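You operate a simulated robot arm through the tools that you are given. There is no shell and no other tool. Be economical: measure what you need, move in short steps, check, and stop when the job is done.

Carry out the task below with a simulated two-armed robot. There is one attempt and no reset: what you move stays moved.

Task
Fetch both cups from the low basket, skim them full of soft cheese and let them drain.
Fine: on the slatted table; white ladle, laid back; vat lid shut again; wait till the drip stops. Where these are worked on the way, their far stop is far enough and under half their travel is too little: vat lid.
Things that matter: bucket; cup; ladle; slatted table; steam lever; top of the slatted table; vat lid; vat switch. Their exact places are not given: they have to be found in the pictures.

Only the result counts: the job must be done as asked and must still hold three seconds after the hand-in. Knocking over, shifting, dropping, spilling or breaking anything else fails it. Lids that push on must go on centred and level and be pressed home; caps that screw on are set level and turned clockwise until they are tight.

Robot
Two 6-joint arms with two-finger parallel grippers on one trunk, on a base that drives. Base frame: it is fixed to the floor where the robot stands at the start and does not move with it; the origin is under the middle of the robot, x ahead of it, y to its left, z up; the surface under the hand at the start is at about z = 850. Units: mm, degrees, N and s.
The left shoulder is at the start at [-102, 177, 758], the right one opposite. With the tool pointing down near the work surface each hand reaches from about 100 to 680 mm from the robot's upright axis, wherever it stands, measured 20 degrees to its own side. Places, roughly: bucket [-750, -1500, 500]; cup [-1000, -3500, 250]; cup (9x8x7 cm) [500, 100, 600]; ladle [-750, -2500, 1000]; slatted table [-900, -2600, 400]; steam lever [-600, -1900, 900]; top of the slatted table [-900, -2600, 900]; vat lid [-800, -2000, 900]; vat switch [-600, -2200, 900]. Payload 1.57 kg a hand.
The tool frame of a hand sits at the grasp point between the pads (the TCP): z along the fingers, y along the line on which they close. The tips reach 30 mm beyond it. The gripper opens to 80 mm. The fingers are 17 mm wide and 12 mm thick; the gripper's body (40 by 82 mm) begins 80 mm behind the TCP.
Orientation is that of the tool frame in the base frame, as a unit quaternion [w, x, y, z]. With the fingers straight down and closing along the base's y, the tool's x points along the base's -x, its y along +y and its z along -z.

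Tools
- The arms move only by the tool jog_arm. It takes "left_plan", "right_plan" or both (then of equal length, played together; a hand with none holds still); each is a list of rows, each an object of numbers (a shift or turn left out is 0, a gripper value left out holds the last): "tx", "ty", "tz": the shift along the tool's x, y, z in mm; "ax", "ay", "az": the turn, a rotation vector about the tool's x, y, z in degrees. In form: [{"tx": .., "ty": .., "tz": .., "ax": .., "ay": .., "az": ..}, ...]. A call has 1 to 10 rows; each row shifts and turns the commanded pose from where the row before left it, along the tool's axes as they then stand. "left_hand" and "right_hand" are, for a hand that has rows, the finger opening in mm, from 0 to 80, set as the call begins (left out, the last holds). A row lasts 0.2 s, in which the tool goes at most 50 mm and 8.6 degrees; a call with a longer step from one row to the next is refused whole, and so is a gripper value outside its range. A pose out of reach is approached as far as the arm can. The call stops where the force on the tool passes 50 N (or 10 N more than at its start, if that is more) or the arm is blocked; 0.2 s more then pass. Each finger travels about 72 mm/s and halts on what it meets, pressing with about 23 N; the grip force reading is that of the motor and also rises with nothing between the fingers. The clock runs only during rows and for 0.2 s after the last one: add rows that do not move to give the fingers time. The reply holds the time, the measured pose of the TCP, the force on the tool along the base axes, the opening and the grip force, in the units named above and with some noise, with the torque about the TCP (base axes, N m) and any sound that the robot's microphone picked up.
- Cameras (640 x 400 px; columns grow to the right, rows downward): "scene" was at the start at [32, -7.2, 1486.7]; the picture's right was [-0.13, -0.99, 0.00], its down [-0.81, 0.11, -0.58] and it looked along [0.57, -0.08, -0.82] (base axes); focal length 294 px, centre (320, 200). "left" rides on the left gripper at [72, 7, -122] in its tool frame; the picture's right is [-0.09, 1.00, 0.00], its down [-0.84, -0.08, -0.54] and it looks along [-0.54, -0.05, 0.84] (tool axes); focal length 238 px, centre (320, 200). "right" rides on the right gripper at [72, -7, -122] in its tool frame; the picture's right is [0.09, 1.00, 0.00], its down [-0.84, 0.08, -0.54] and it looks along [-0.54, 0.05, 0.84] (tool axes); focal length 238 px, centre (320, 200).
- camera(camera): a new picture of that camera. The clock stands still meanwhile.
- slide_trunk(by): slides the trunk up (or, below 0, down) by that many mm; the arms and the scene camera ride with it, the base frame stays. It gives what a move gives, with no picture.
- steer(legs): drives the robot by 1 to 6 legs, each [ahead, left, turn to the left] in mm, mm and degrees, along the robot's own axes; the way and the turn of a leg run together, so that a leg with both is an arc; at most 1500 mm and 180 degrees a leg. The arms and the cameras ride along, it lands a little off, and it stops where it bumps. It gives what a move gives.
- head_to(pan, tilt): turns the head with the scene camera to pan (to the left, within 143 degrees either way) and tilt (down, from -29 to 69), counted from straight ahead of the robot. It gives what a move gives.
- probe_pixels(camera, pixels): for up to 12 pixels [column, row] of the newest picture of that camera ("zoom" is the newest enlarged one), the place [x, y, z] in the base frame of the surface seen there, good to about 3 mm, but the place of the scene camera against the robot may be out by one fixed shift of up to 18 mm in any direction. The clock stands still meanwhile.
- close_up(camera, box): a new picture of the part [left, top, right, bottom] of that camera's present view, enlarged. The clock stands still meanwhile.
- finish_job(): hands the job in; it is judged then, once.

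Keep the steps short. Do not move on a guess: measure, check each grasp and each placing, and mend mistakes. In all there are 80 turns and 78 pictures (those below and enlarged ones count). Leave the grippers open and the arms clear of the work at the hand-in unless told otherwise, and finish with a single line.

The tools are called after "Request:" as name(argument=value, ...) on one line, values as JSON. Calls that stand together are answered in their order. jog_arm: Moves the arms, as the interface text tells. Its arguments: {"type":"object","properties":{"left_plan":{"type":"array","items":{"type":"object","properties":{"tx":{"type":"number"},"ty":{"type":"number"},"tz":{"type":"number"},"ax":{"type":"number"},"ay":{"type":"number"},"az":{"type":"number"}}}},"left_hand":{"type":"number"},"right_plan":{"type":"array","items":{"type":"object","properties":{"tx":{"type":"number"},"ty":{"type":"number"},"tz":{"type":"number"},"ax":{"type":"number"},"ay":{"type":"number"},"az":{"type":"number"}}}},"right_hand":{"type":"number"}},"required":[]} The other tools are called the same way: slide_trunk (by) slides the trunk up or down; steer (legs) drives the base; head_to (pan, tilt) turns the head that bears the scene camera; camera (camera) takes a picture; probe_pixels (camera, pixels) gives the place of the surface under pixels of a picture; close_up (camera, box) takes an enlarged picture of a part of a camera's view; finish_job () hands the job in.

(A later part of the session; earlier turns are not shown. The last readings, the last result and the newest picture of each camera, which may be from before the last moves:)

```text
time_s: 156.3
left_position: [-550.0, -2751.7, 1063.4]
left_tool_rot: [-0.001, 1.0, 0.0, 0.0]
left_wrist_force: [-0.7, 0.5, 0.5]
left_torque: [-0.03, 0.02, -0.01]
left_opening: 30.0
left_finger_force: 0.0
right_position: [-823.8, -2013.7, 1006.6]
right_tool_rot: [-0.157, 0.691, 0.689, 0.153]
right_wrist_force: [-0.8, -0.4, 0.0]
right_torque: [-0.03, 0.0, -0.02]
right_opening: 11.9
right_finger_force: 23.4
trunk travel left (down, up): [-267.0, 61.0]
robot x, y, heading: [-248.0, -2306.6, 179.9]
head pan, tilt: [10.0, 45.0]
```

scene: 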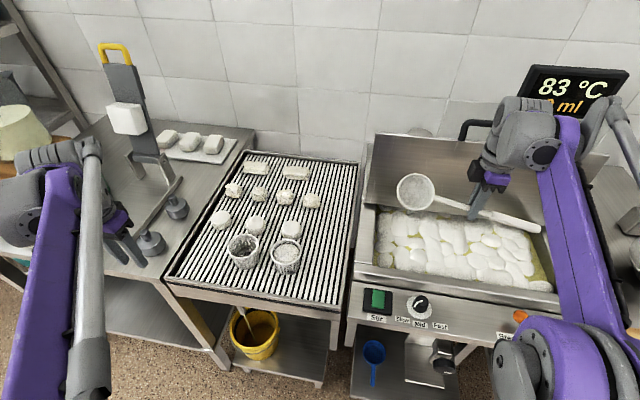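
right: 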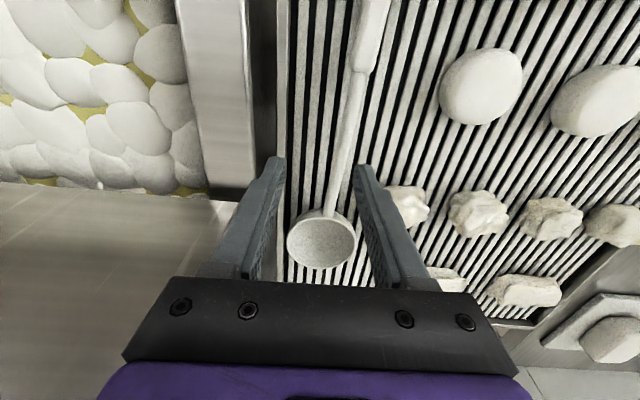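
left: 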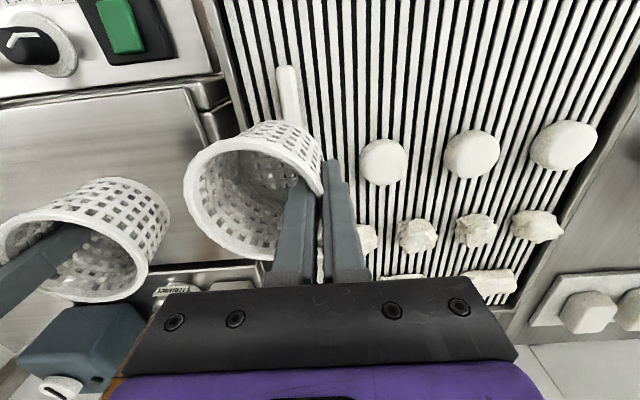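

Fourth scoop: lower, push, level, lift, wait.

Request:
jog_arm(right_plan=[{"tx": -14, "tz": 30}, {"tx": -11, "tz": 24}, {"tx": -10, "tz": 22}, {"tx": -10, "tz": 21}, {}, {"tx": -22, "tz": -10}, {"tx": -22, "tz": -10}, {}])

Request:
jog_arm(right_plan=[{"ay": -6.25}, {"ay": -6.25}, {"ay": -6.25}, {"ay": -6.25}, {"tz": -12}, {"tz": -15}, {"tz": -20}, {"tz": -20}, {"tz": -20}, {"tz": -18}])

Request:
jog_arm(right_plan=[{}, {}, {}, {}, {}])

Request:
close_up(camera="scene", box=[200, 160, 520, 330])

```text
time_s: 158.1
left_position: [-551.2, -2752.0, 1062.6]
left_tool_rot: [0.001, 1.0, 0.0, 0.001]
left_wrist_force: [0.5, 0.1, -0.6]
left_torque: [-0.03, -0.01, -0.02]
left_opening: 30.0
left_finger_force: 0.0
right_position: [-824.1, -2062.7, 896.6]
right_tool_rot: [-0.156, 0.691, 0.689, 0.152]
right_wrist_force: [0.5, 0.4, -1.2]
right_torque: [0.0, -0.02, -0.01]
right_opening: 12.1
right_finger_force: 23.2
trunk travel left (down, up): [-267.0, 61.0]
robot x, y, heading: [-249.1, -2305.6, 180.0]
head pan, tilt: [10.0, 45.0]
```

```text
time_s: 160.3
left_position: [-550.5, -2753.2, 1063.6]
left_tool_rot: [0.0, 1.0, -0.001, 0.0]
left_wrist_force: [0.5, 0.0, -0.1]
left_torque: [-0.02, 0.04, -0.03]
left_opening: 30.0
left_finger_force: 0.0
right_position: [-824.4, -2062.7, 1003.3]
right_tool_rot: [-0.004, 0.707, 0.707, -0.001]
right_wrist_force: [-0.9, -0.4, -1.5]
right_torque: [-0.01, 0.0, 0.02]
right_opening: 12.2
right_finger_force: 23.5
trunk travel left (down, up): [-267.0, 61.0]
robot x, y, heading: [-248.7, -2308.9, 180.0]
head pan, tilt: [10.0, 45.0]
```

```text
time_s: 161.5
left_position: [-550.0, -2751.5, 1063.6]
left_tool_rot: [0.0, 1.0, -0.001, 0.001]
left_wrist_force: [0.2, 0.6, 0.5]
left_torque: [0.02, 0.02, 0.01]
left_opening: 30.2
left_finger_force: 0.0
right_position: [-823.1, -2064.3, 1003.2]
right_tool_rot: [-0.004, 0.707, 0.707, -0.001]
right_wrist_force: [0.3, 0.0, -1.1]
right_torque: [0.0, -0.06, 0.03]
right_opening: 12.0
right_finger_force: 23.6
trunk travel left (down, up): [-267.0, 61.0]
robot x, y, heading: [-249.3, -2308.1, 179.9]
head pan, tilt: [10.0, 45.0]
```

```text
2.00 times, centred on (360, 245) of scene
```

zoom: 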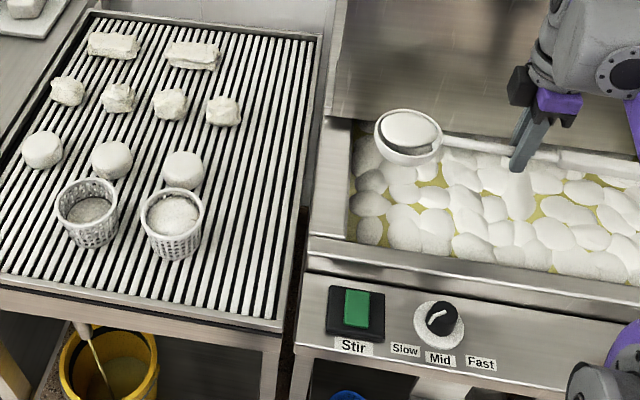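

Loaded. I carry it to the left cup.

Request:
jog_arm(right_plan=[{"tx": -20, "ty": 6}, {"tx": -32, "ty": 12}, {"tx": -38, "ty": 14}, {"tx": -38, "ty": 14}, {"tx": -38, "ty": 14}, {"tx": -38, "ty": 14}, {"tx": -38, "ty": 12}, {"tx": -38, "ty": 8}, {"tx": -38, "ty": 4}, {"tx": -36, "ty": 3}])

Request:
jog_arm(right_plan=[{"tx": -27}, {"tx": -14}, {}, {"tz": 10}, {"tz": 9}, {}])

```text
time_s: 163.7
left_position: [-550.3, -2752.5, 1062.9]
left_tool_rot: [0.0, 1.0, -0.001, 0.0]
left_wrist_force: [0.2, 0.8, 0.2]
left_torque: [0.04, 0.03, -0.03]
left_opening: 30.0
left_finger_force: 0.2
right_position: [-722.8, -2416.3, 999.6]
right_tool_rot: [-0.004, 0.708, 0.706, -0.001]
right_wrist_force: [-0.3, 0.0, -1.4]
right_torque: [-0.01, 0.02, -0.01]
right_opening: 12.0
right_finger_force: 22.8
trunk travel left (down, up): [-267.0, 61.0]
robot x, y, heading: [-244.2, -2309.0, 179.9]
head pan, tilt: [10.0, 45.0]
```

```text
time_s: 165.1
left_position: [-551.4, -2751.5, 1063.8]
left_tool_rot: [0.001, 1.0, -0.001, 0.001]
left_wrist_force: [0.4, -0.9, 0.5]
left_torque: [0.03, 0.0, 0.01]
left_opening: 29.8
left_finger_force: 0.0
right_position: [-723.4, -2456.8, 981.8]
right_tool_rot: [-0.004, 0.707, 0.707, -0.002]
right_wrist_force: [-0.2, -0.5, -0.5]
right_torque: [-0.01, 0.0, 0.01]
right_opening: 12.0
right_finger_force: 22.9
trunk travel left (down, up): [-267.0, 61.0]
robot x, y, heading: [-254.1, -2309.1, 179.9]
head pan, tilt: [10.0, 45.0]
```

Same pose as the last pour (-723,-2457,982). I roll to 49°, then back up to level and raise.

Request:
jog_arm(right_plan=[{"ax": 6}, {"ax": 6}, {"ax": 6}, {"ax": 6}, {"ax": 5}, {"ax": 5}, {"ax": 5}, {"ax": 5}, {"ax": 5}, {}])

Request:
jog_arm(right_plan=[{}, {}, {"ax": -8.2}, {"ax": -8.2}, {"ax": -8.2}, {"ax": -8.2}, {"ax": -8.2}, {"ax": -8}, {"tz": -12}, {"tz": -14}])

Request:
jog_arm(right_plan=[{"tx": 30}, {"tx": 45}, {"tx": 45}, {"tx": 45}, {"tx": 35}, {}])

Request:
close_up(camera="scene", box=[200, 170, 400, 310])

Request:
probe_pixels(camera="zoom", pixels=[[160, 220], [150, 225], [175, 225], [158, 212], [280, 238], [270, 230], [295, 240], [160, 254], [280, 268], [119, 235], [200, 235]])

```text
time_s: 167.3
left_position: [-550.8, -2750.8, 1061.5]
left_tool_rot: [0.0, 1.0, -0.001, 0.001]
left_wrist_force: [0.0, -0.3, -0.1]
left_torque: [0.0, 0.0, -0.01]
left_opening: 30.2
left_finger_force: 0.0
right_position: [-724.2, -2457.1, 981.9]
right_tool_rot: [-0.297, 0.642, 0.643, -0.295]
right_wrist_force: [-0.3, 0.1, -1.0]
right_torque: [-0.02, -0.03, 0.0]
right_opening: 12.4
right_finger_force: 23.0
trunk travel left (down, up): [-267.0, 61.0]
robot x, y, heading: [-250.0, -2306.5, 180.0]
head pan, tilt: [10.0, 45.0]
```

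```text
time_s: 169.5
left_position: [-551.1, -2752.1, 1062.2]
left_tool_rot: [0.0, 1.0, 0.0, 0.0]
left_wrist_force: [0.6, -0.3, -0.6]
left_torque: [-0.01, -0.01, 0.0]
left_opening: 30.0
left_finger_force: 0.1
right_position: [-723.6, -2458.0, 1008.3]
right_tool_rot: [-0.002, 0.707, 0.707, -0.001]
right_wrist_force: [-0.6, 0.1, -0.9]
right_torque: [0.0, -0.02, 0.0]
right_opening: 12.0
right_finger_force: 23.3
trunk travel left (down, up): [-267.0, 61.0]
robot x, y, heading: [-249.7, -2306.6, 180.1]
head pan, tilt: [10.0, 45.0]
```

```text
time_s: 170.9
left_position: [-550.6, -2752.5, 1063.3]
left_tool_rot: [0.0, 1.0, -0.001, 0.001]
left_wrist_force: [-0.4, -0.2, 0.5]
left_torque: [-0.01, 0.0, -0.01]
left_opening: 30.1
left_finger_force: 0.0
right_position: [-723.2, -2259.0, 1007.3]
right_tool_rot: [-0.004, 0.707, 0.707, -0.001]
right_wrist_force: [-1.0, 0.8, -0.9]
right_torque: [0.0, 0.03, -0.01]
right_opening: 11.9
right_finger_force: 22.9
trunk travel left (down, up): [-267.0, 61.0]
robot x, y, heading: [-251.9, -2310.2, 179.9]
head pan, tilt: [10.0, 45.0]
```

```text
2.86 times, centred on (300, 240) of scene
```

zoom: 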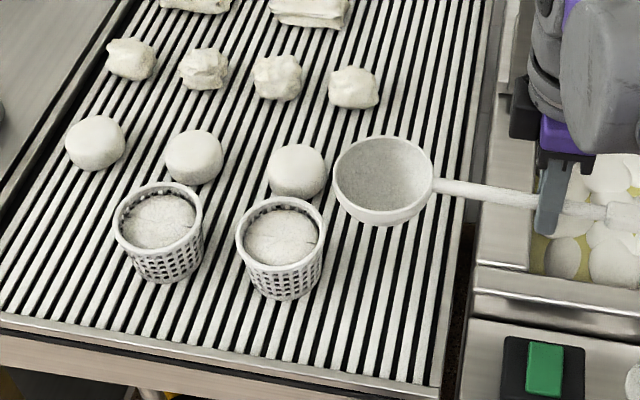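

```text
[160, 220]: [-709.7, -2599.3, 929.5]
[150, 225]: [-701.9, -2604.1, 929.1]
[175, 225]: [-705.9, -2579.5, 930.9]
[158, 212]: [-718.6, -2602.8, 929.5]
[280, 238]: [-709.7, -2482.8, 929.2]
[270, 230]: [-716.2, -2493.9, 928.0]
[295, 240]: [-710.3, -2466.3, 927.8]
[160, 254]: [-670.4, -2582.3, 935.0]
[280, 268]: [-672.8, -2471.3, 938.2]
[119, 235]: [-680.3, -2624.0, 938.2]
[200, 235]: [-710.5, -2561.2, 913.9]
```

Both cups are filled evenly to about 9 mm below the rim after two ladles each; a third would run over, so this is full. Nothing lies beside them. Now I lay the ladle back: turn it to -x again.

Request:
jog_arm(right_plan=[{"az": 8.5}, {"az": 8.5}, {"az": 8.5}, {"az": 8.5}, {"az": 8.5}, {"az": 8.5}, {"az": 8.5}, {"az": 8.5}, {"az": 8.5}, {"az": 8.5}])

Request:
jog_arm(right_plan=[{"az": 5}, {"ty": 35}, {"ty": 40}, {"ty": 40}, {"ty": 15, "tx": -30}, {"tx": -30}, {}])

Request:
steer(legs=[[75, 0, 0]])

```text
time_s: 173.1
left_position: [-550.2, -2751.5, 1061.8]
left_tool_rot: [0.0, 1.0, -0.001, 0.001]
left_wrist_force: [-0.3, -0.5, -0.4]
left_torque: [0.0, 0.01, 0.02]
left_opening: 30.2
left_finger_force: 0.1
right_position: [-722.9, -2257.8, 1008.1]
right_tool_rot: [-0.002, 0.999, 0.042, -0.003]
right_wrist_force: [0.6, -1.1, -1.1]
right_torque: [-0.01, 0.02, 0.01]
right_opening: 12.0
right_finger_force: 22.6
trunk travel left (down, up): [-267.0, 61.0]
robot x, y, heading: [-250.1, -2305.2, 180.1]
head pan, tilt: [10.0, 45.0]
```

```text
time_s: 174.7
left_position: [-550.5, -2751.0, 1062.8]
left_tool_rot: [0.0, 1.0, -0.001, 0.001]
left_wrist_force: [-0.2, -1.0, -0.4]
left_torque: [0.0, 0.03, 0.03]
left_opening: 30.1
left_finger_force: 0.0
right_position: [-782.6, -2390.1, 1009.5]
right_tool_rot: [-0.002, 1.0, -0.001, -0.004]
right_wrist_force: [-0.4, -0.7, -1.2]
right_torque: [0.01, 0.02, 0.0]
right_opening: 11.8
right_finger_force: 23.3
trunk travel left (down, up): [-267.0, 61.0]
robot x, y, heading: [-249.9, -2307.5, 179.9]
head pan, tilt: [10.0, 45.0]
```

```text
time_s: 175.7
left_position: [-625.8, -2751.7, 1062.7]
left_tool_rot: [-0.001, 1.0, -0.001, 0.001]
left_wrist_force: [-0.1, -0.8, -0.1]
left_torque: [0.0, 0.02, 0.02]
left_opening: 30.1
left_finger_force: 0.2
right_position: [-860.1, -2388.1, 1007.8]
right_tool_rot: [-0.001, 1.0, 0.0, -0.003]
right_wrist_force: [-1.2, 0.2, -2.2]
right_torque: [0.04, -0.02, 0.0]
right_opening: 12.0
right_finger_force: 22.6
trunk travel left (down, up): [-267.0, 61.0]
robot x, y, heading: [-324.7, -2309.1, 179.9]
head pan, tilt: [10.0, 45.0]
```

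Right over its place. I lower it to z 900, then gently on.

Request:
jog_arm(right_plan=[{"tz": 35, "tx": 2}, {"tz": 35}, {"tz": 25}, {"tz": 13}, {}])

Request:
jog_arm(right_plan=[{"tz": 4}, {"tz": 2}, {}])

```text
time_s: 176.9
left_position: [-626.8, -2752.3, 1062.8]
left_tool_rot: [0.0, 1.0, -0.001, 0.001]
left_wrist_force: [0.2, -0.2, -0.3]
left_torque: [-0.01, -0.01, 0.03]
left_opening: 30.1
left_finger_force: 0.0
right_position: [-857.4, -2387.7, 900.5]
right_tool_rot: [-0.002, 1.0, 0.0, -0.004]
right_wrist_force: [0.2, -0.1, -1.6]
right_torque: [0.02, 0.01, -0.03]
right_opening: 12.0
right_finger_force: 22.6
trunk travel left (down, up): [-267.0, 61.0]
robot x, y, heading: [-324.6, -2306.9, 180.1]
head pan, tilt: [10.0, 45.0]
```

```text
time_s: 177.7
left_position: [-624.3, -2750.9, 1063.0]
left_tool_rot: [0.0, 1.0, -0.001, 0.001]
left_wrist_force: [-0.3, -0.3, 0.3]
left_torque: [0.01, 0.0, -0.01]
left_opening: 29.8
left_finger_force: 0.1
right_position: [-856.9, -2388.5, 895.0]
right_tool_rot: [-0.002, 1.0, 0.0, -0.004]
right_wrist_force: [0.4, -0.2, -1.0]
right_torque: [0.0, 0.01, 0.02]
right_opening: 11.9
right_finger_force: 23.3
trunk travel left (down, up): [-267.0, 61.0]
robot x, y, heading: [-320.0, -2308.0, 179.9]
head pan, tilt: [10.0, 45.0]
```

Request:
jog_arm(right_plan=[{"tz": 2.5}, {}])

Request:
jog_arm(right_plan=[{}, {}, {}], right_hand=40)

Request:
jog_arm(right_plan=[{"tz": -20}, {"tz": -30}, {"tz": -35}, {"tz": -35, "tx": 20}, {"tx": 40}, {"tx": 30}, {}])

Request:
camera(camera="scene")

```text
time_s: 178.3
left_position: [-625.5, -2750.8, 1063.9]
left_tool_rot: [0.0, 1.0, -0.001, 0.0]
left_wrist_force: [0.5, 0.3, 0.6]
left_torque: [-0.02, 0.0, -0.06]
left_opening: 30.0
left_finger_force: 0.0
right_position: [-857.4, -2387.5, 892.8]
right_tool_rot: [-0.001, 1.0, 0.001, -0.005]
right_wrist_force: [-3.6, -1.2, 16.9]
right_torque: [0.02, 0.07, 0.03]
right_opening: 12.4
right_finger_force: 22.8
trunk travel left (down, up): [-267.0, 61.0]
robot x, y, heading: [-322.3, -2305.4, 180.2]
head pan, tilt: [10.0, 45.0]
```

```text
time_s: 179.1
left_position: [-625.2, -2751.4, 1063.1]
left_tool_rot: [0.001, 1.0, -0.001, 0.001]
left_wrist_force: [0.1, 0.6, -0.4]
left_torque: [0.0, 0.01, -0.01]
left_opening: 30.1
left_finger_force: 0.1
right_position: [-857.3, -2387.9, 891.3]
right_tool_rot: [-0.001, 1.0, 0.0, -0.004]
right_wrist_force: [-0.6, 0.4, 0.7]
right_torque: [0.0, -0.01, 0.01]
right_opening: 39.9
right_finger_force: 0.2
trunk travel left (down, up): [-267.0, 61.0]
robot x, y, heading: [-325.3, -2308.3, 180.1]
head pan, tilt: [10.0, 45.0]
```

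```text
time_s: 180.7
left_position: [-626.3, -2752.4, 1063.4]
left_tool_rot: [0.0, 1.0, 0.0, 0.003]
left_wrist_force: [-0.3, 0.7, -0.3]
left_torque: [0.0, -0.02, -0.01]
left_opening: 30.0
left_finger_force: 0.0
right_position: [-766.5, -2388.8, 1011.4]
right_tool_rot: [-0.001, 1.0, 0.0, -0.004]
right_wrist_force: [-0.1, -0.1, -0.1]
right_torque: [0.02, 0.01, 0.01]
right_opening: 40.0
right_finger_force: 0.1
trunk travel left (down, up): [-267.0, 61.0]
robot x, y, heading: [-323.9, -2303.3, 180.0]
head pan, tilt: [10.0, 45.0]
```

```text
9 pictures are left
```

scene: 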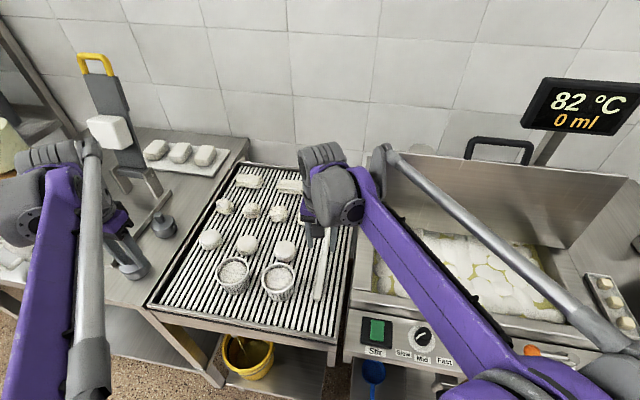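

The ladle lies back in its place. Now the lid: I strafe 76 mm right to where I stood when opening it, raise the right hand and turn it as before.

Request:
steer(legs=[[0, -76, 0]])

Request:
jog_arm(right_plan=[{"ty": -34, "tz": -32, "tx": 3}, {"ty": -34, "tz": -32, "tx": 3}, {"ty": -34, "tz": -32, "tx": 3}, {"ty": -34, "tz": -32, "tx": 3}, {"ty": -34, "tz": -32, "tx": 3}, {"ty": -34, "tz": -32, "tx": 3}, {"ty": -34, "tz": -32, "tx": 3}, {"ty": -34, "tz": -32, "tx": 3}, {}])

Request:
jog_arm(right_plan=[{"az": 8.5}, {"az": 8.5}, {"az": 8.5}, {"az": 8.5}, {"az": 8.5}, {"az": 8.5}, {"az": 8.5}, {"az": 8.5}, {"az": 8.5}, {"az": 8.5}])

Request:
jog_arm(right_plan=[{"az": 5}, {"ax": -7.5}, {"ax": -7.5}, {"ax": -7.5}, {"ax": -7.5}, {"ax": -7.5}, {"ax": -7.5}, {}], right_hand=46)

```text
time_s: 182.1
left_position: [-626.3, -2676.8, 1062.5]
left_tool_rot: [0.0, 1.0, 0.0, 0.001]
left_wrist_force: [-0.7, 0.1, -0.3]
left_torque: [-0.01, 0.01, -0.03]
left_opening: 30.0
left_finger_force: 0.1
right_position: [-767.6, -2314.1, 1011.6]
right_tool_rot: [-0.002, 1.0, 0.0, -0.003]
right_wrist_force: [0.4, 1.1, 0.1]
right_torque: [-0.02, 0.02, 0.02]
right_opening: 40.0
right_finger_force: 0.1
trunk travel left (down, up): [-267.0, 61.0]
robot x, y, heading: [-324.7, -2237.2, 180.0]
head pan, tilt: [10.0, 45.0]
```

```text
time_s: 184.1
left_position: [-626.1, -2678.2, 1063.5]
left_tool_rot: [0.001, 1.0, -0.001, 0.001]
left_wrist_force: [-1.0, 0.4, -0.5]
left_torque: [0.03, 0.03, 0.01]
left_opening: 30.1
left_finger_force: 0.1
right_position: [-741.1, -2043.5, 1268.8]
right_tool_rot: [-0.002, 1.0, 0.0, -0.003]
right_wrist_force: [0.0, 0.0, 0.5]
right_torque: [0.02, -0.02, 0.01]
right_opening: 39.8
right_finger_force: 0.0
trunk travel left (down, up): [-267.0, 61.0]
robot x, y, heading: [-321.2, -2234.0, 179.6]
head pan, tilt: [10.0, 45.0]
```

```text
time_s: 186.3
left_position: [-625.5, -2676.0, 1062.2]
left_tool_rot: [0.0, 1.0, -0.001, 0.001]
left_wrist_force: [-0.5, 0.3, 0.3]
left_torque: [0.0, 0.01, -0.02]
left_opening: 30.2
left_finger_force: 0.2
right_position: [-741.3, -2043.7, 1268.4]
right_tool_rot: [0.001, 0.736, -0.677, -0.004]
right_wrist_force: [-0.9, 0.1, 0.4]
right_torque: [0.0, -0.03, 0.0]
right_opening: 40.0
right_finger_force: 0.1
trunk travel left (down, up): [-267.0, 61.0]
robot x, y, heading: [-326.1, -2230.4, 179.6]
head pan, tilt: [10.0, 45.0]
```

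```text
time_s: 188.1
left_position: [-625.4, -2676.7, 1062.9]
left_tool_rot: [0.0, 1.0, -0.001, 0.002]
left_wrist_force: [0.4, 0.3, -0.3]
left_torque: [0.01, 0.01, -0.02]
left_opening: 29.9
left_finger_force: 0.1
right_position: [-742.1, -2043.8, 1267.7]
right_tool_rot: [0.271, 0.653, -0.651, -0.274]
right_wrist_force: [0.5, 0.0, 0.1]
right_torque: [-0.03, 0.01, -0.01]
right_opening: 45.8
right_finger_force: 0.1
trunk travel left (down, up): [-267.0, 61.0]
robot x, y, heading: [-323.0, -2234.4, 179.8]
head pan, tilt: [10.0, 45.0]
```

Same posture as after opening. I move to the withdrawal pose at (-890,-2035,1269) and look for the bar.

Request:
jog_arm(right_plan=[{"tx": -4, "ty": 26, "tz": 26}, {"tx": -4, "ty": 26, "tz": 26}, {"ty": 26, "tz": 26}, {"ty": 26, "tz": 26}, {}])

Request:
camera(camera="right")

```text
time_s: 189.3
left_position: [-623.7, -2677.1, 1062.8]
left_tool_rot: [0.0, 1.0, -0.001, 0.0]
left_wrist_force: [-0.1, -0.1, -0.3]
left_torque: [0.01, 0.04, 0.01]
left_opening: 30.1
left_finger_force: 0.0
right_position: [-887.8, -2037.1, 1269.8]
right_tool_rot: [0.272, 0.653, -0.651, -0.274]
right_wrist_force: [0.5, -0.4, 1.2]
right_torque: [0.0, 0.01, 0.01]
right_opening: 46.3
right_finger_force: 0.0
trunk travel left (down, up): [-267.0, 61.0]
robot x, y, heading: [-324.9, -2232.3, 180.1]
head pan, tilt: [10.0, 45.0]
```

```text
8 pictures are left
5 turns are left
```

right: 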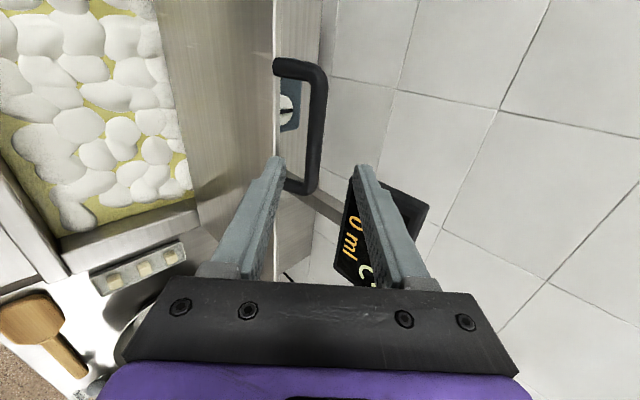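

Only 5 turns are left, so I join steps. I measure the bar and approach 60 mm (the tips stay short of it).

Request:
probe_pixels(camera="right", pixels=[[318, 130], [311, 130], [325, 130], [318, 100], [316, 160], [280, 100], [275, 140]])

Request:
jog_arm(right_plan=[{"tz": 30}, {"tz": 30}, {}], right_hand=46)

```text
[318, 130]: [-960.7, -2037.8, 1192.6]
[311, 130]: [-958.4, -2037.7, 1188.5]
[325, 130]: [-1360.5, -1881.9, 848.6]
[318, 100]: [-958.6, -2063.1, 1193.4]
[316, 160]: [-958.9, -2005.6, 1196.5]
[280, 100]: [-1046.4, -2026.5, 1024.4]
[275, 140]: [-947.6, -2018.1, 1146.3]
```

```text
time_s: 190.1
left_position: [-624.4, -2677.1, 1064.7]
left_tool_rot: [0.0, 1.0, 0.0, 0.0]
left_wrist_force: [0.4, 0.5, -0.6]
left_torque: [0.01, -0.02, -0.04]
left_opening: 30.1
left_finger_force: 0.1
right_position: [-930.0, -2036.0, 1225.9]
right_tool_rot: [0.272, 0.653, -0.652, -0.274]
right_wrist_force: [0.0, -0.6, -0.2]
right_torque: [-0.04, -0.01, -0.02]
right_opening: 45.9
right_finger_force: 0.1
trunk travel left (down, up): [-267.0, 61.0]
robot x, y, heading: [-326.2, -2232.0, 179.9]
head pan, tilt: [10.0, 45.0]
4 turns are left
```

The bar is 50 mm ahead of the pads. I advance 40 mm, narrow to 40 mm, and draw the lid down along the reversed arc.

Request:
jog_arm(right_plan=[{"tz": 20, "ty": -3}, {"tz": 20, "ty": -2}, {}], right_hand=40)

Request:
jog_arm(right_plan=[{"ty": -11.1, "tz": -12.5}, {"ty": -11.1, "tz": -12.5}, {"ty": -14.5, "tz": -12.6}, {"ty": -14.5, "tz": -12.6}, {"ty": -20.4, "tz": -12.7}, {"ty": -20.4, "tz": -12.7}, {"ty": -22.2, "tz": -9}, {"ty": -22.2, "tz": -9}, {"ty": -23.5, "tz": -5}, {"ty": -23.5, "tz": -5}])

Request:
jog_arm(right_plan=[{"ty": -24, "tz": -0.8}, {"ty": -24, "tz": -0.9}, {"ty": -23.7, "tz": 3.3}, {"ty": -23.7, "tz": 3.4}, {"ty": -22.8, "tz": 7.4}, {"ty": -22.8, "tz": 7.4}, {"ty": -21.1, "tz": 11.3}, {"ty": -21.2, "tz": 11.2}, {"ty": -17.6, "tz": 13.6}, {"ty": -17.7, "tz": 13.6}])

Request:
camera(camera="scene")

Request:
camera(camera="right")

Request:
probe_pixels(camera="right", pixels=[[318, 130], [318, 100], [400, 100], [440, 60], [360, 60], [318, 70]])

```text
time_s: 190.9
left_position: [-626.0, -2676.1, 1063.1]
left_tool_rot: [0.0, 1.0, -0.001, 0.002]
left_wrist_force: [0.0, -0.9, 0.3]
left_torque: [-0.01, 0.0, 0.02]
left_opening: 29.8
left_finger_force: 0.1
right_position: [-955.3, -2035.3, 1195.8]
right_tool_rot: [0.272, 0.653, -0.652, -0.274]
right_wrist_force: [-0.8, 0.2, -0.4]
right_torque: [-0.02, -0.02, -0.01]
right_opening: 39.9
right_finger_force: 0.1
trunk travel left (down, up): [-267.0, 61.0]
robot x, y, heading: [-323.6, -2230.6, 179.8]
head pan, tilt: [10.0, 45.0]
```

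```text
time_s: 193.1
left_position: [-625.2, -2677.8, 1062.6]
left_tool_rot: [0.0, 1.0, -0.001, 0.001]
left_wrist_force: [-0.4, -0.4, 0.2]
left_torque: [0.02, 0.02, 0.0]
left_opening: 30.0
left_finger_force: 0.1
right_position: [-752.7, -2035.2, 1139.1]
right_tool_rot: [0.272, 0.653, -0.652, -0.275]
right_wrist_force: [0.1, 0.7, 1.3]
right_torque: [0.0, 0.09, 0.01]
right_opening: 40.6
right_finger_force: 0.1
trunk travel left (down, up): [-267.0, 61.0]
robot x, y, heading: [-322.8, -2228.8, 179.8]
head pan, tilt: [10.0, 45.0]
```

```text
time_s: 195.3
left_position: [-625.7, -2677.2, 1062.6]
left_tool_rot: [0.0, 1.0, -0.002, 0.002]
left_wrist_force: [0.0, 0.6, -0.4]
left_torque: [-0.01, 0.0, 0.01]
left_opening: 30.2
left_finger_force: 0.0
right_position: [-649.3, -2033.5, 932.2]
right_tool_rot: [0.272, 0.653, -0.652, -0.273]
right_wrist_force: [0.1, 0.3, -0.2]
right_torque: [0.01, 0.0, 0.0]
right_opening: 40.0
right_finger_force: 0.2
trunk travel left (down, up): [-267.0, 61.0]
robot x, y, heading: [-324.9, -2229.8, 179.7]
head pan, tilt: [10.0, 45.0]
```

```text
7 pictures are left
```

scene: 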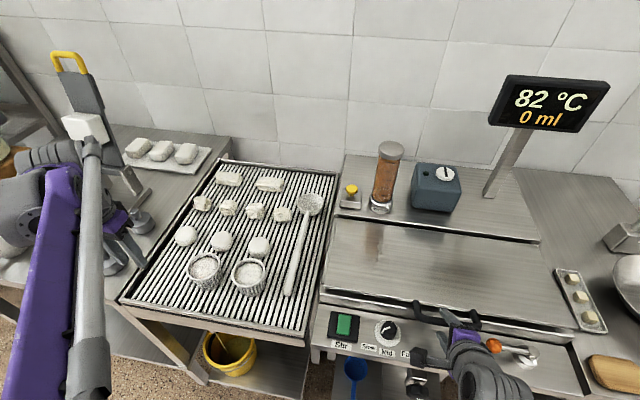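

```text
6 pictures are left
```

right: 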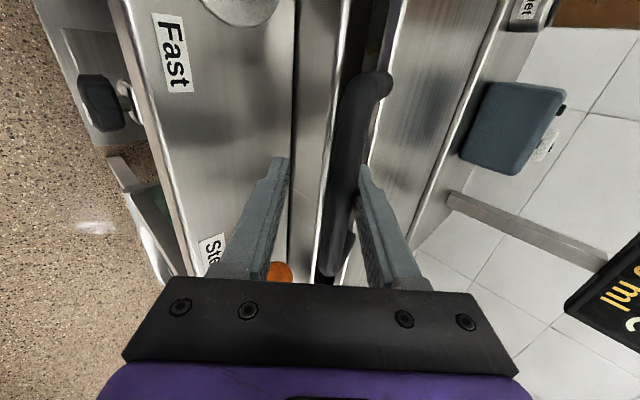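

```text
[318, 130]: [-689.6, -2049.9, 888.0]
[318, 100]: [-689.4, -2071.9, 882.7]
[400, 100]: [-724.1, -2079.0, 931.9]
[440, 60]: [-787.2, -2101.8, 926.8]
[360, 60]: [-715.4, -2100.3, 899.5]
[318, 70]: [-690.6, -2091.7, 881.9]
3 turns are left
```

The lid is nearly shut but still about 5° (20 mm) up, held by friction. I withdraw, close the fingers, press down on the lid's front part until the force stop, lift off and look.

Request:
jog_arm(right_plan=[{"tz": -25}, {"tz": -30}, {"tz": -25}, {}])

Request:
jog_arm(right_plan=[{}, {}, {}, {"ty": 25, "tz": 10}, {"ty": 25, "tz": 15}, {"ty": 25, "tz": 16}, {"ty": 26, "tz": 16}, {}], right_hand=0)

Request:
jog_arm(right_plan=[{"ty": -14, "tz": 14}, {"ty": -14, "tz": 14}, {"ty": -10, "tz": 10}, {"ty": -7, "tz": 7}, {"ty": -6, "tz": 6}, {"ty": -4, "tz": 4}, {"ty": -3, "tz": 3}, {"ty": -2, "tz": 2}, {}])

Request:
jog_arm(right_plan=[{"ty": 14, "tz": -14}, {"ty": 21, "tz": -21}, {"ty": 28, "tz": -28}, {}], right_hand=40)

Request:
camera(camera="right")

Request:
camera(camera="scene")

Request:
probe_pixels(camera="scene", pixels=[[350, 275], [350, 240], [400, 260], [420, 245], [340, 290], [480, 270], [540, 275], [400, 295]])

```text
time_s: 196.3
left_position: [-624.9, -2677.7, 1062.3]
left_tool_rot: [0.0, 1.0, -0.001, 0.001]
left_wrist_force: [-0.1, -0.6, -0.2]
left_torque: [-0.01, 0.0, -0.01]
left_opening: 29.6
left_finger_force: 0.0
right_position: [-593.1, -2035.0, 988.9]
right_tool_rot: [0.272, 0.652, -0.652, -0.274]
right_wrist_force: [-0.3, 0.1, 0.5]
right_torque: [0.03, 0.01, -0.03]
right_opening: 40.1
right_finger_force: 0.1
trunk travel left (down, up): [-267.0, 61.0]
robot x, y, heading: [-323.3, -2227.5, 179.9]
head pan, tilt: [10.0, 45.0]
```

```text
time_s: 198.1
left_position: [-625.4, -2676.5, 1063.5]
left_tool_rot: [0.0, 1.0, -0.001, 0.0]
left_wrist_force: [0.1, 0.8, 0.3]
left_torque: [-0.01, 0.03, -0.01]
left_opening: 30.0
left_finger_force: 0.0
right_position: [-704.1, -2035.7, 1021.7]
right_tool_rot: [0.272, 0.653, -0.651, -0.274]
right_wrist_force: [-0.9, 0.3, 0.3]
right_torque: [0.0, -0.01, -0.01]
right_opening: 0.3
right_finger_force: 22.0
trunk travel left (down, up): [-267.0, 61.0]
robot x, y, heading: [-324.9, -2231.7, 179.9]
head pan, tilt: [10.0, 45.0]
```

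```text
time_s: 200.1
left_position: [-623.2, -2677.5, 1062.7]
left_tool_rot: [0.0, 1.0, -0.001, 0.0]
left_wrist_force: [0.4, -0.2, -0.6]
left_torque: [-0.02, -0.02, -0.02]
left_opening: 29.9
left_finger_force: 0.0
right_position: [-704.2, -2035.8, 938.8]
right_tool_rot: [0.273, 0.652, -0.651, -0.278]
right_wrist_force: [0.6, 3.4, 49.4]
right_torque: [0.06, 0.66, -0.03]
right_opening: 0.0
right_finger_force: 20.8
trunk travel left (down, up): [-267.0, 61.0]
robot x, y, heading: [-322.0, -2230.1, 180.0]
head pan, tilt: [10.0, 45.0]
```

```text
time_s: 201.1
left_position: [-625.4, -2676.8, 1063.9]
left_tool_rot: [0.0, 1.0, -0.001, 0.001]
left_wrist_force: [0.2, -0.5, 0.1]
left_torque: [0.01, 0.03, 0.01]
left_opening: 30.2
left_finger_force: 0.0
right_position: [-704.6, -2034.4, 1025.3]
right_tool_rot: [0.272, 0.653, -0.651, -0.274]
right_wrist_force: [0.5, 0.2, -0.8]
right_torque: [0.01, 0.03, 0.03]
right_opening: 40.0
right_finger_force: 0.0
trunk travel left (down, up): [-267.0, 61.0]
robot x, y, heading: [-328.2, -2232.2, 180.0]
head pan, tilt: [10.0, 45.0]
```

```text
5 pictures are left
```

right: 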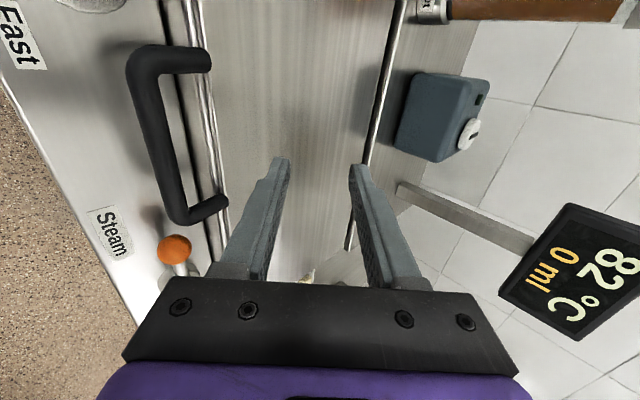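

```text
4 pictures are left
```

scene: 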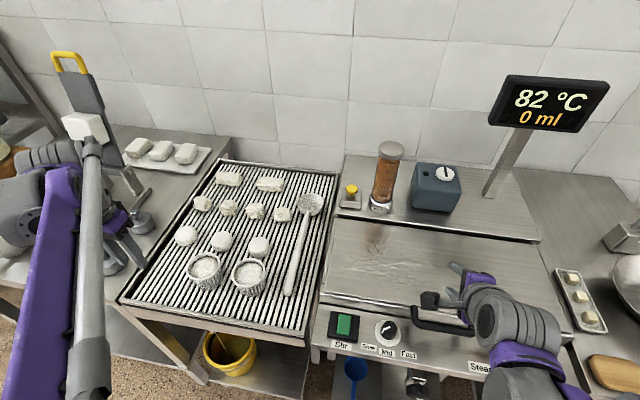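

```text
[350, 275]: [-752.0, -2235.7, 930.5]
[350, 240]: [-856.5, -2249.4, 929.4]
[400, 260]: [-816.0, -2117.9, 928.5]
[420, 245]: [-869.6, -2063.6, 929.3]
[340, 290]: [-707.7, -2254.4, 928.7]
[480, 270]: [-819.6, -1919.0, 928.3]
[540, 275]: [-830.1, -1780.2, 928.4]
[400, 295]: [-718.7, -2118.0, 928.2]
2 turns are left
```

The lid reads level (z 928–930 everywhere): shut. I draw the right hand back, drive 150 mm off, open both grippers and wait for the dripping to end, then look at the bucket and spout.

Request:
jog_arm(right_plan=[{"tz": -30}, {"tz": -30}, {"tz": -30}, {}, {}, {}, {}, {}, {}, {}], right_hand=80)

Request:
steer(legs=[[-150, 0, 0]])

Request:
jog_arm(left_plan=[{}, {}, {}, {}, {}, {}, {}, {}, {}, {}], left_hand=80)

Request:
jog_arm(left_plan=[{}, {}, {}, {}, {}, {}, {}, {}, {}, {}])

Request:
close_up(camera="scene", box=[120, 220, 400, 400])

Request:
jog_arm(left_plan=[{}, {}, {}, {}, {}, {}, {}, {}, {}, {}])

Request:
jog_arm(left_plan=[{}, {}, {}, {}, {}, {}, {}, {}, {}, {}])

Request:
jog_arm(left_plan=[{}, {}, {}, {}, {}, {}, {}, {}, {}, {}])

Request:
jog_arm(left_plan=[{}, {}, {}, {}, {}, {}, {}, {}, {}, {}])

Request:
jog_arm(left_plan=[{}, {}, {}, {}, {}, {}, {}, {}, {}, {}])

Request:
jog_arm(left_plan=[{}, {}, {}, {}, {}, {}, {}, {}, {}, {}])

Request:
jog_arm(left_plan=[{}, {}, {}, {}, {}, {}, {}, {}, {}, {}])

Request:
jog_arm(left_plan=[{}, {}, {}, {}, {}, {}, {}, {}, {}, {}])

Request:
jog_arm(left_plan=[{}, {}, {}, {}, {}, {}, {}, {}, {}, {}])

Request:
jog_arm(left_plan=[{}, {}, {}, {}, {}, {}, {}, {}, {}, {}])

Request:
close_up(camera="scene", box=[120, 220, 400, 400])

Request:
jog_arm(left_plan=[{}, {}, {}, {}, {}, {}, {}, {}, {}, {}])

Request:
jog_arm(left_plan=[{}, {}, {}, {}, {}, {}, {}, {}, {}, {}])

Request:
jog_arm(left_plan=[{}, {}, {}, {}, {}, {}, {}, {}, {}, {}])

Request:
jog_arm(left_plan=[{}, {}, {}, {}, {}, {}, {}, {}, {}, {}])

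Request:
jog_arm(left_plan=[{}, {}, {}, {}, {}, {}, {}, {}, {}, {}])

```text
time_s: 203.3
left_position: [-625.7, -2678.0, 1063.6]
left_tool_rot: [0.001, 1.0, -0.001, 0.0]
left_wrist_force: [-0.5, -0.2, -0.5]
left_torque: [0.01, -0.01, -0.01]
left_opening: 30.0
left_finger_force: 0.1
right_position: [-639.8, -2034.7, 1088.0]
right_tool_rot: [0.271, 0.653, -0.652, -0.275]
right_wrist_force: [-0.1, -0.1, -0.4]
right_torque: [-0.01, 0.01, -0.03]
right_opening: 80.1
right_finger_force: 0.0
trunk travel left (down, up): [-267.0, 61.0]
robot x, y, heading: [-325.3, -2231.3, 180.1]
head pan, tilt: [10.0, 45.0]
```

```text
time_s: 204.7
left_position: [-476.2, -2677.8, 1062.5]
left_tool_rot: [-0.001, 1.0, 0.0, 0.001]
left_wrist_force: [0.1, 0.4, 0.4]
left_torque: [-0.01, 0.02, 0.0]
left_opening: 30.0
left_finger_force: 0.1
right_position: [-490.3, -2035.1, 1088.5]
right_tool_rot: [-0.272, -0.652, 0.652, 0.275]
right_wrist_force: [0.0, -0.7, 0.3]
right_torque: [0.02, 0.06, 0.01]
right_opening: 79.9
right_finger_force: 0.1
trunk travel left (down, up): [-267.0, 61.0]
robot x, y, heading: [-175.8, -2232.2, 179.9]
head pan, tilt: [10.0, 45.0]
```

```text
time_s: 206.8
left_position: [-476.8, -2677.3, 1061.4]
left_tool_rot: [0.0, 1.0, -0.001, 0.0]
left_wrist_force: [0.1, -0.5, -0.2]
left_torque: [0.0, 0.01, 0.01]
left_opening: 80.1
left_finger_force: 0.1
right_position: [-489.4, -2036.1, 1088.4]
right_tool_rot: [0.272, 0.652, -0.652, -0.274]
right_wrist_force: [0.6, 0.6, -0.2]
right_torque: [-0.01, -0.01, 0.03]
right_opening: 80.1
right_finger_force: 0.0
trunk travel left (down, up): [-267.0, 61.0]
robot x, y, heading: [-172.5, -2230.5, 180.3]
head pan, tilt: [10.0, 45.0]
```

```text
time_s: 209.1
left_position: [-475.7, -2677.2, 1064.1]
left_tool_rot: [0.001, 1.0, 0.0, 0.001]
left_wrist_force: [0.5, 0.1, -0.3]
left_torque: [0.04, 0.03, -0.02]
left_opening: 80.2
left_finger_force: 0.1
right_position: [-489.8, -2034.1, 1087.3]
right_tool_rot: [-0.272, -0.652, 0.653, 0.275]
right_wrist_force: [0.3, -0.3, 0.3]
right_torque: [0.01, -0.02, 0.05]
right_opening: 80.0
right_finger_force: 0.1
trunk travel left (down, up): [-267.0, 61.0]
robot x, y, heading: [-172.8, -2232.0, 179.8]
head pan, tilt: [10.0, 45.0]
```

```text
2.22 times, centred on (260, 310) of scene
```

zoom: 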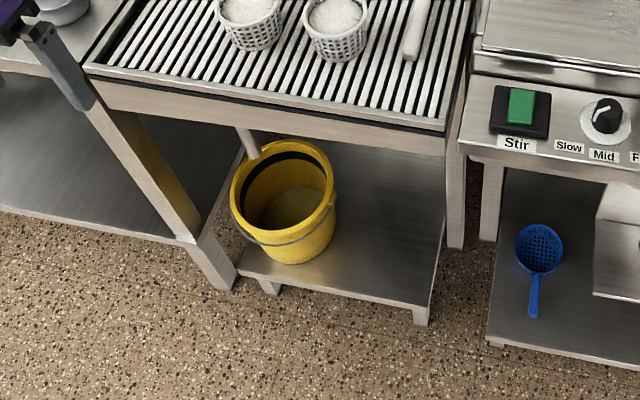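

```text
time_s: 211.2
left_position: [-476.0, -2677.3, 1062.9]
left_tool_rot: [0.0, 1.0, -0.001, 0.001]
left_wrist_force: [-0.6, -0.3, -0.3]
left_torque: [0.0, 0.02, 0.0]
left_opening: 79.9
left_finger_force: 0.0
right_position: [-489.4, -2035.0, 1088.5]
right_tool_rot: [-0.272, -0.652, 0.653, 0.273]
right_wrist_force: [0.5, 0.1, 0.3]
right_torque: [-0.04, 0.02, -0.05]
right_opening: 80.0
right_finger_force: 0.0
trunk travel left (down, up): [-267.0, 61.0]
robot x, y, heading: [-176.9, -2232.0, 179.6]
head pan, tilt: [10.0, 45.0]
```

```text
time_s: 213.4
left_position: [-475.4, -2676.5, 1064.4]
left_tool_rot: [0.001, 1.0, -0.001, 0.001]
left_wrist_force: [-0.3, -0.4, -0.7]
left_torque: [0.03, -0.01, 0.02]
left_opening: 79.9
left_finger_force: 0.0
right_position: [-488.8, -2036.4, 1089.3]
right_tool_rot: [-0.271, -0.652, 0.653, 0.274]
right_wrist_force: [-0.2, -0.5, 0.5]
right_torque: [-0.01, -0.01, 0.03]
right_opening: 80.0
right_finger_force: 0.1
trunk travel left (down, up): [-267.0, 61.0]
robot x, y, heading: [-173.6, -2237.6, 179.8]
head pan, tilt: [10.0, 45.0]
```

```text
time_s: 215.7
left_position: [-477.1, -2677.1, 1062.9]
left_tool_rot: [0.0, 1.0, -0.001, 0.001]
left_wrist_force: [-0.2, 0.7, -1.1]
left_torque: [0.0, -0.01, 0.06]
left_opening: 80.3
left_finger_force: 0.0
right_position: [-489.2, -2034.7, 1088.7]
right_tool_rot: [-0.272, -0.652, 0.653, 0.273]
right_wrist_force: [0.1, 0.5, -1.0]
right_torque: [0.0, -0.02, 0.04]
right_opening: 80.0
right_finger_force: 0.3
trunk travel left (down, up): [-267.0, 61.0]
robot x, y, heading: [-174.5, -2234.8, 179.9]
head pan, tilt: [10.0, 45.0]
```

```text
time_s: 217.8
left_position: [-476.3, -2676.1, 1062.1]
left_tool_rot: [0.0, 1.0, -0.001, 0.001]
left_wrist_force: [-0.4, -0.6, -0.1]
left_torque: [-0.01, 0.01, -0.01]
left_opening: 80.2
left_finger_force: 0.1
right_position: [-489.6, -2035.4, 1089.1]
right_tool_rot: [0.271, 0.653, -0.652, -0.274]
right_wrist_force: [0.8, -0.1, -0.4]
right_torque: [0.02, 0.0, 0.0]
right_opening: 80.0
right_finger_force: 0.1
trunk travel left (down, up): [-267.0, 61.0]
robot x, y, heading: [-175.1, -2231.3, 180.0]
head pan, tilt: [10.0, 45.0]
```

```text
time_s: 220.1
left_position: [-476.3, -2676.6, 1062.0]
left_tool_rot: [0.001, 1.0, -0.001, 0.001]
left_wrist_force: [-0.3, 0.7, -0.1]
left_torque: [-0.03, -0.02, -0.02]
left_opening: 80.1
left_finger_force: 0.0
right_position: [-489.2, -2034.4, 1089.3]
right_tool_rot: [-0.271, -0.652, 0.652, 0.275]
right_wrist_force: [0.4, -0.7, -0.1]
right_torque: [0.02, 0.02, 0.0]
right_opening: 80.2
right_finger_force: 0.0
trunk travel left (down, up): [-267.0, 61.0]
robot x, y, heading: [-175.6, -2233.4, 179.9]
head pan, tilt: [10.0, 45.0]
```

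```text
time_s: 222.2
left_position: [-475.6, -2676.4, 1063.2]
left_tool_rot: [0.0, 1.0, -0.002, 0.001]
left_wrist_force: [0.7, 0.0, -0.8]
left_torque: [0.02, -0.02, -0.01]
left_opening: 80.1
left_finger_force: 0.1
right_position: [-489.3, -2035.0, 1088.6]
right_tool_rot: [0.271, 0.652, -0.652, -0.275]
right_wrist_force: [0.2, -0.5, -0.4]
right_torque: [0.02, -0.03, 0.01]
right_opening: 80.1
right_finger_force: 0.1
trunk travel left (down, up): [-267.0, 61.0]
robot x, y, heading: [-173.7, -2231.9, 180.1]
head pan, tilt: [10.0, 45.0]
```

```text
time_s: 224.4
left_position: [-475.6, -2676.5, 1063.5]
left_tool_rot: [0.0, 1.0, -0.001, 0.001]
left_wrist_force: [0.0, 0.0, 0.7]
left_torque: [-0.01, 0.01, 0.03]
left_opening: 80.0
left_finger_force: 0.0
right_position: [-488.6, -2034.9, 1088.1]
right_tool_rot: [0.271, 0.653, -0.652, -0.274]
right_wrist_force: [0.7, -0.3, -0.2]
right_torque: [0.0, -0.01, -0.03]
right_opening: 80.0
right_finger_force: 0.1
trunk travel left (down, up): [-267.0, 61.0]
robot x, y, heading: [-175.7, -2233.7, 180.0]
head pan, tilt: [10.0, 45.0]
```

```text
time_s: 226.7
left_position: [-474.5, -2676.7, 1063.5]
left_tool_rot: [0.0, 1.0, 0.0, 0.001]
left_wrist_force: [-0.4, -0.3, -0.6]
left_torque: [0.01, -0.03, 0.02]
left_opening: 80.2
left_finger_force: 0.0
right_position: [-489.6, -2035.4, 1088.0]
right_tool_rot: [0.272, 0.653, -0.652, -0.274]
right_wrist_force: [0.1, 0.6, -0.1]
right_torque: [0.01, 0.02, 0.0]
right_opening: 80.1
right_finger_force: 0.0
trunk travel left (down, up): [-267.0, 61.0]
robot x, y, heading: [-174.0, -2231.4, 179.7]
head pan, tilt: [10.0, 45.0]
```

```text
time_s: 228.8
left_position: [-475.7, -2675.3, 1062.4]
left_tool_rot: [-0.001, 1.0, -0.001, 0.0]
left_wrist_force: [0.4, 0.3, 0.3]
left_torque: [0.01, 0.0, 0.02]
left_opening: 80.0
left_finger_force: 0.0
right_position: [-490.0, -2034.8, 1088.4]
right_tool_rot: [0.271, 0.653, -0.652, -0.274]
right_wrist_force: [-0.2, 0.0, -0.2]
right_torque: [-0.02, 0.02, -0.02]
right_opening: 79.9
right_finger_force: 0.0
trunk travel left (down, up): [-267.0, 61.0]
robot x, y, heading: [-175.5, -2232.8, 179.8]
head pan, tilt: [10.0, 45.0]
```

```text
time_s: 231.1
left_position: [-475.8, -2676.6, 1062.2]
left_tool_rot: [0.0, 1.0, -0.001, 0.0]
left_wrist_force: [-0.2, 0.5, 0.2]
left_torque: [-0.01, -0.03, -0.02]
left_opening: 80.1
left_finger_force: 0.0
right_position: [-490.3, -2035.2, 1088.2]
right_tool_rot: [-0.271, -0.652, 0.653, 0.274]
right_wrist_force: [0.2, -0.4, 0.1]
right_torque: [0.02, -0.03, -0.02]
right_opening: 80.2
right_finger_force: 0.1
trunk travel left (down, up): [-267.0, 61.0]
robot x, y, heading: [-176.8, -2236.5, 180.0]
head pan, tilt: [10.0, 45.0]
```

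```text
2.22 times, centred on (260, 310) of scene
```

zoom: 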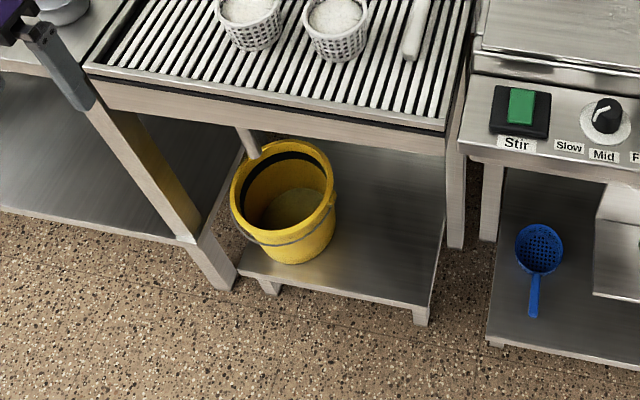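

```text
time_s: 233.2
left_position: [-476.0, -2677.7, 1062.1]
left_tool_rot: [0.0, 1.0, -0.001, 0.001]
left_wrist_force: [0.4, -0.2, 0.5]
left_torque: [0.01, -0.01, 0.03]
left_opening: 80.1
left_finger_force: 0.0
right_position: [-489.2, -2035.5, 1089.2]
right_tool_rot: [-0.271, -0.652, 0.653, 0.274]
right_wrist_force: [-0.1, 0.4, -0.2]
right_torque: [-0.01, -0.03, -0.01]
right_opening: 79.7
right_finger_force: 0.1
trunk travel left (down, up): [-267.0, 61.0]
robot x, y, heading: [-173.9, -2235.1, 179.8]
head pan, tilt: [10.0, 45.0]
```

```text
time_s: 235.4
left_position: [-476.2, -2676.9, 1062.8]
left_tool_rot: [0.0, 1.0, -0.001, 0.001]
left_wrist_force: [-0.1, 0.6, 0.5]
left_torque: [0.02, 0.01, 0.0]
left_opening: 80.0
left_finger_force: 0.1
right_position: [-489.1, -2034.9, 1087.9]
right_tool_rot: [-0.271, -0.652, 0.652, 0.275]
right_wrist_force: [-0.8, -0.4, 0.8]
right_torque: [0.0, -0.01, -0.02]
right_opening: 79.8
right_finger_force: 0.0
trunk travel left (down, up): [-267.0, 61.0]
robot x, y, heading: [-174.2, -2228.2, 179.8]
head pan, tilt: [10.0, 45.0]
```

```text
time_s: 237.7
left_position: [-476.1, -2677.2, 1062.5]
left_tool_rot: [0.0, 1.0, -0.002, 0.001]
left_wrist_force: [0.4, -0.4, -0.1]
left_torque: [0.03, 0.02, -0.02]
left_opening: 80.1
left_finger_force: 0.0
right_position: [-489.7, -2035.0, 1089.1]
right_tool_rot: [0.272, 0.652, -0.652, -0.275]
right_wrist_force: [0.4, 0.0, 0.1]
right_torque: [0.0, 0.01, 0.0]
right_opening: 79.7
right_finger_force: 0.0
trunk travel left (down, up): [-267.0, 61.0]
robot x, y, heading: [-173.7, -2233.7, 180.2]
head pan, tilt: [10.0, 45.0]
```

```text
time_s: 239.8
left_position: [-476.3, -2676.9, 1062.6]
left_tool_rot: [-0.001, 1.0, 0.0, 0.001]
left_wrist_force: [0.1, -0.5, -0.3]
left_torque: [0.02, 0.01, 0.01]
left_opening: 79.9
left_finger_force: 0.2
right_position: [-489.1, -2035.0, 1088.9]
right_tool_rot: [0.272, 0.653, -0.651, -0.274]
right_wrist_force: [0.1, -0.1, -0.5]
right_torque: [0.0, 0.02, 0.01]
right_opening: 79.9
right_finger_force: 0.1
trunk travel left (down, up): [-267.0, 61.0]
robot x, y, heading: [-175.0, -2238.1, 180.0]
head pan, tilt: [10.0, 45.0]
```

```text
time_s: 242.1
left_position: [-475.4, -2677.7, 1062.8]
left_tool_rot: [0.0, 1.0, -0.001, 0.001]
left_wrist_force: [0.2, -0.3, 0.1]
left_torque: [0.05, -0.03, 0.0]
left_opening: 80.1
left_finger_force: 0.0
right_position: [-489.5, -2035.0, 1089.2]
right_tool_rot: [-0.272, -0.651, 0.653, 0.274]
right_wrist_force: [0.5, -1.3, -0.3]
right_torque: [-0.03, -0.03, -0.01]
right_opening: 79.6
right_finger_force: 0.1
trunk travel left (down, up): [-267.0, 61.0]
robot x, y, heading: [-170.8, -2235.4, 179.8]
head pan, tilt: [10.0, 45.0]
```

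Request:
jog_arm(left_plan=[{}, {}, {}, {}, {}, {}, {}, {}, {}, {}])

Request:
jog_arm(left_plan=[{}, {}, {}, {}, {}, {}, {}, {}, {}, {}])

Request:
jog_arm(left_plan=[{}, {}, {}, {}, {}, {}, {}, {}, {}, {}])

Request:
close_up(camera="scene", box=[120, 220, 400, 400])

```text
time_s: 244.2
left_position: [-475.2, -2676.9, 1062.0]
left_tool_rot: [-0.001, 1.0, -0.001, 0.0]
left_wrist_force: [-0.6, -0.4, -0.9]
left_torque: [0.02, 0.02, 0.04]
left_opening: 80.0
left_finger_force: 0.0
right_position: [-489.1, -2034.3, 1088.5]
right_tool_rot: [-0.271, -0.652, 0.653, 0.275]
right_wrist_force: [0.8, -0.1, -0.7]
right_torque: [-0.01, -0.01, 0.01]
right_opening: 80.2
right_finger_force: 0.0
trunk travel left (down, up): [-267.0, 61.0]
robot x, y, heading: [-175.3, -2231.8, 179.9]
head pan, tilt: [10.0, 45.0]
```

```text
time_s: 246.4
left_position: [-476.1, -2676.5, 1063.0]
left_tool_rot: [0.0, 1.0, -0.001, 0.001]
left_wrist_force: [0.0, 0.2, 0.3]
left_torque: [-0.01, -0.02, 0.05]
left_opening: 80.0
left_finger_force: 0.1
right_position: [-490.2, -2034.8, 1087.7]
right_tool_rot: [-0.271, -0.652, 0.653, 0.273]
right_wrist_force: [0.6, 0.0, 0.9]
right_torque: [0.02, 0.02, -0.02]
right_opening: 79.8
right_finger_force: 0.0
trunk travel left (down, up): [-267.0, 61.0]
robot x, y, heading: [-172.2, -2234.4, 179.6]
head pan, tilt: [10.0, 45.0]
```

```text
time_s: 248.7
left_position: [-476.0, -2676.5, 1062.8]
left_tool_rot: [0.0, 1.0, -0.001, 0.0]
left_wrist_force: [-0.2, 0.0, 1.0]
left_torque: [-0.02, 0.0, 0.02]
left_opening: 80.0
left_finger_force: 0.0
right_position: [-489.2, -2034.4, 1087.9]
right_tool_rot: [-0.271, -0.652, 0.653, 0.275]
right_wrist_force: [-0.1, -0.3, 0.1]
right_torque: [-0.03, 0.0, -0.03]
right_opening: 80.0
right_finger_force: 0.1
trunk travel left (down, up): [-267.0, 61.0]
robot x, y, heading: [-176.5, -2233.3, 179.7]
head pan, tilt: [10.0, 45.0]
```

```text
2.22 times, centred on (260, 310) of scene
1 turns are left
```

zoom: 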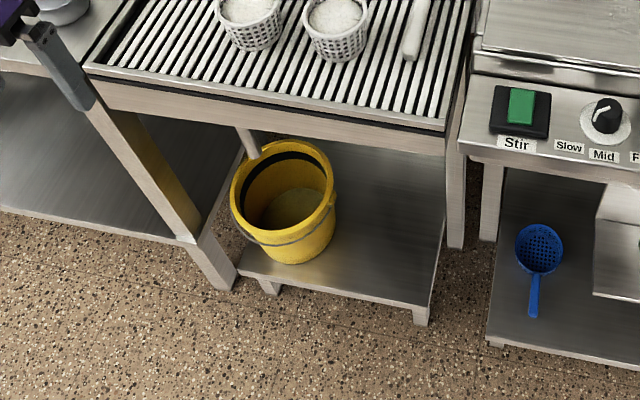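

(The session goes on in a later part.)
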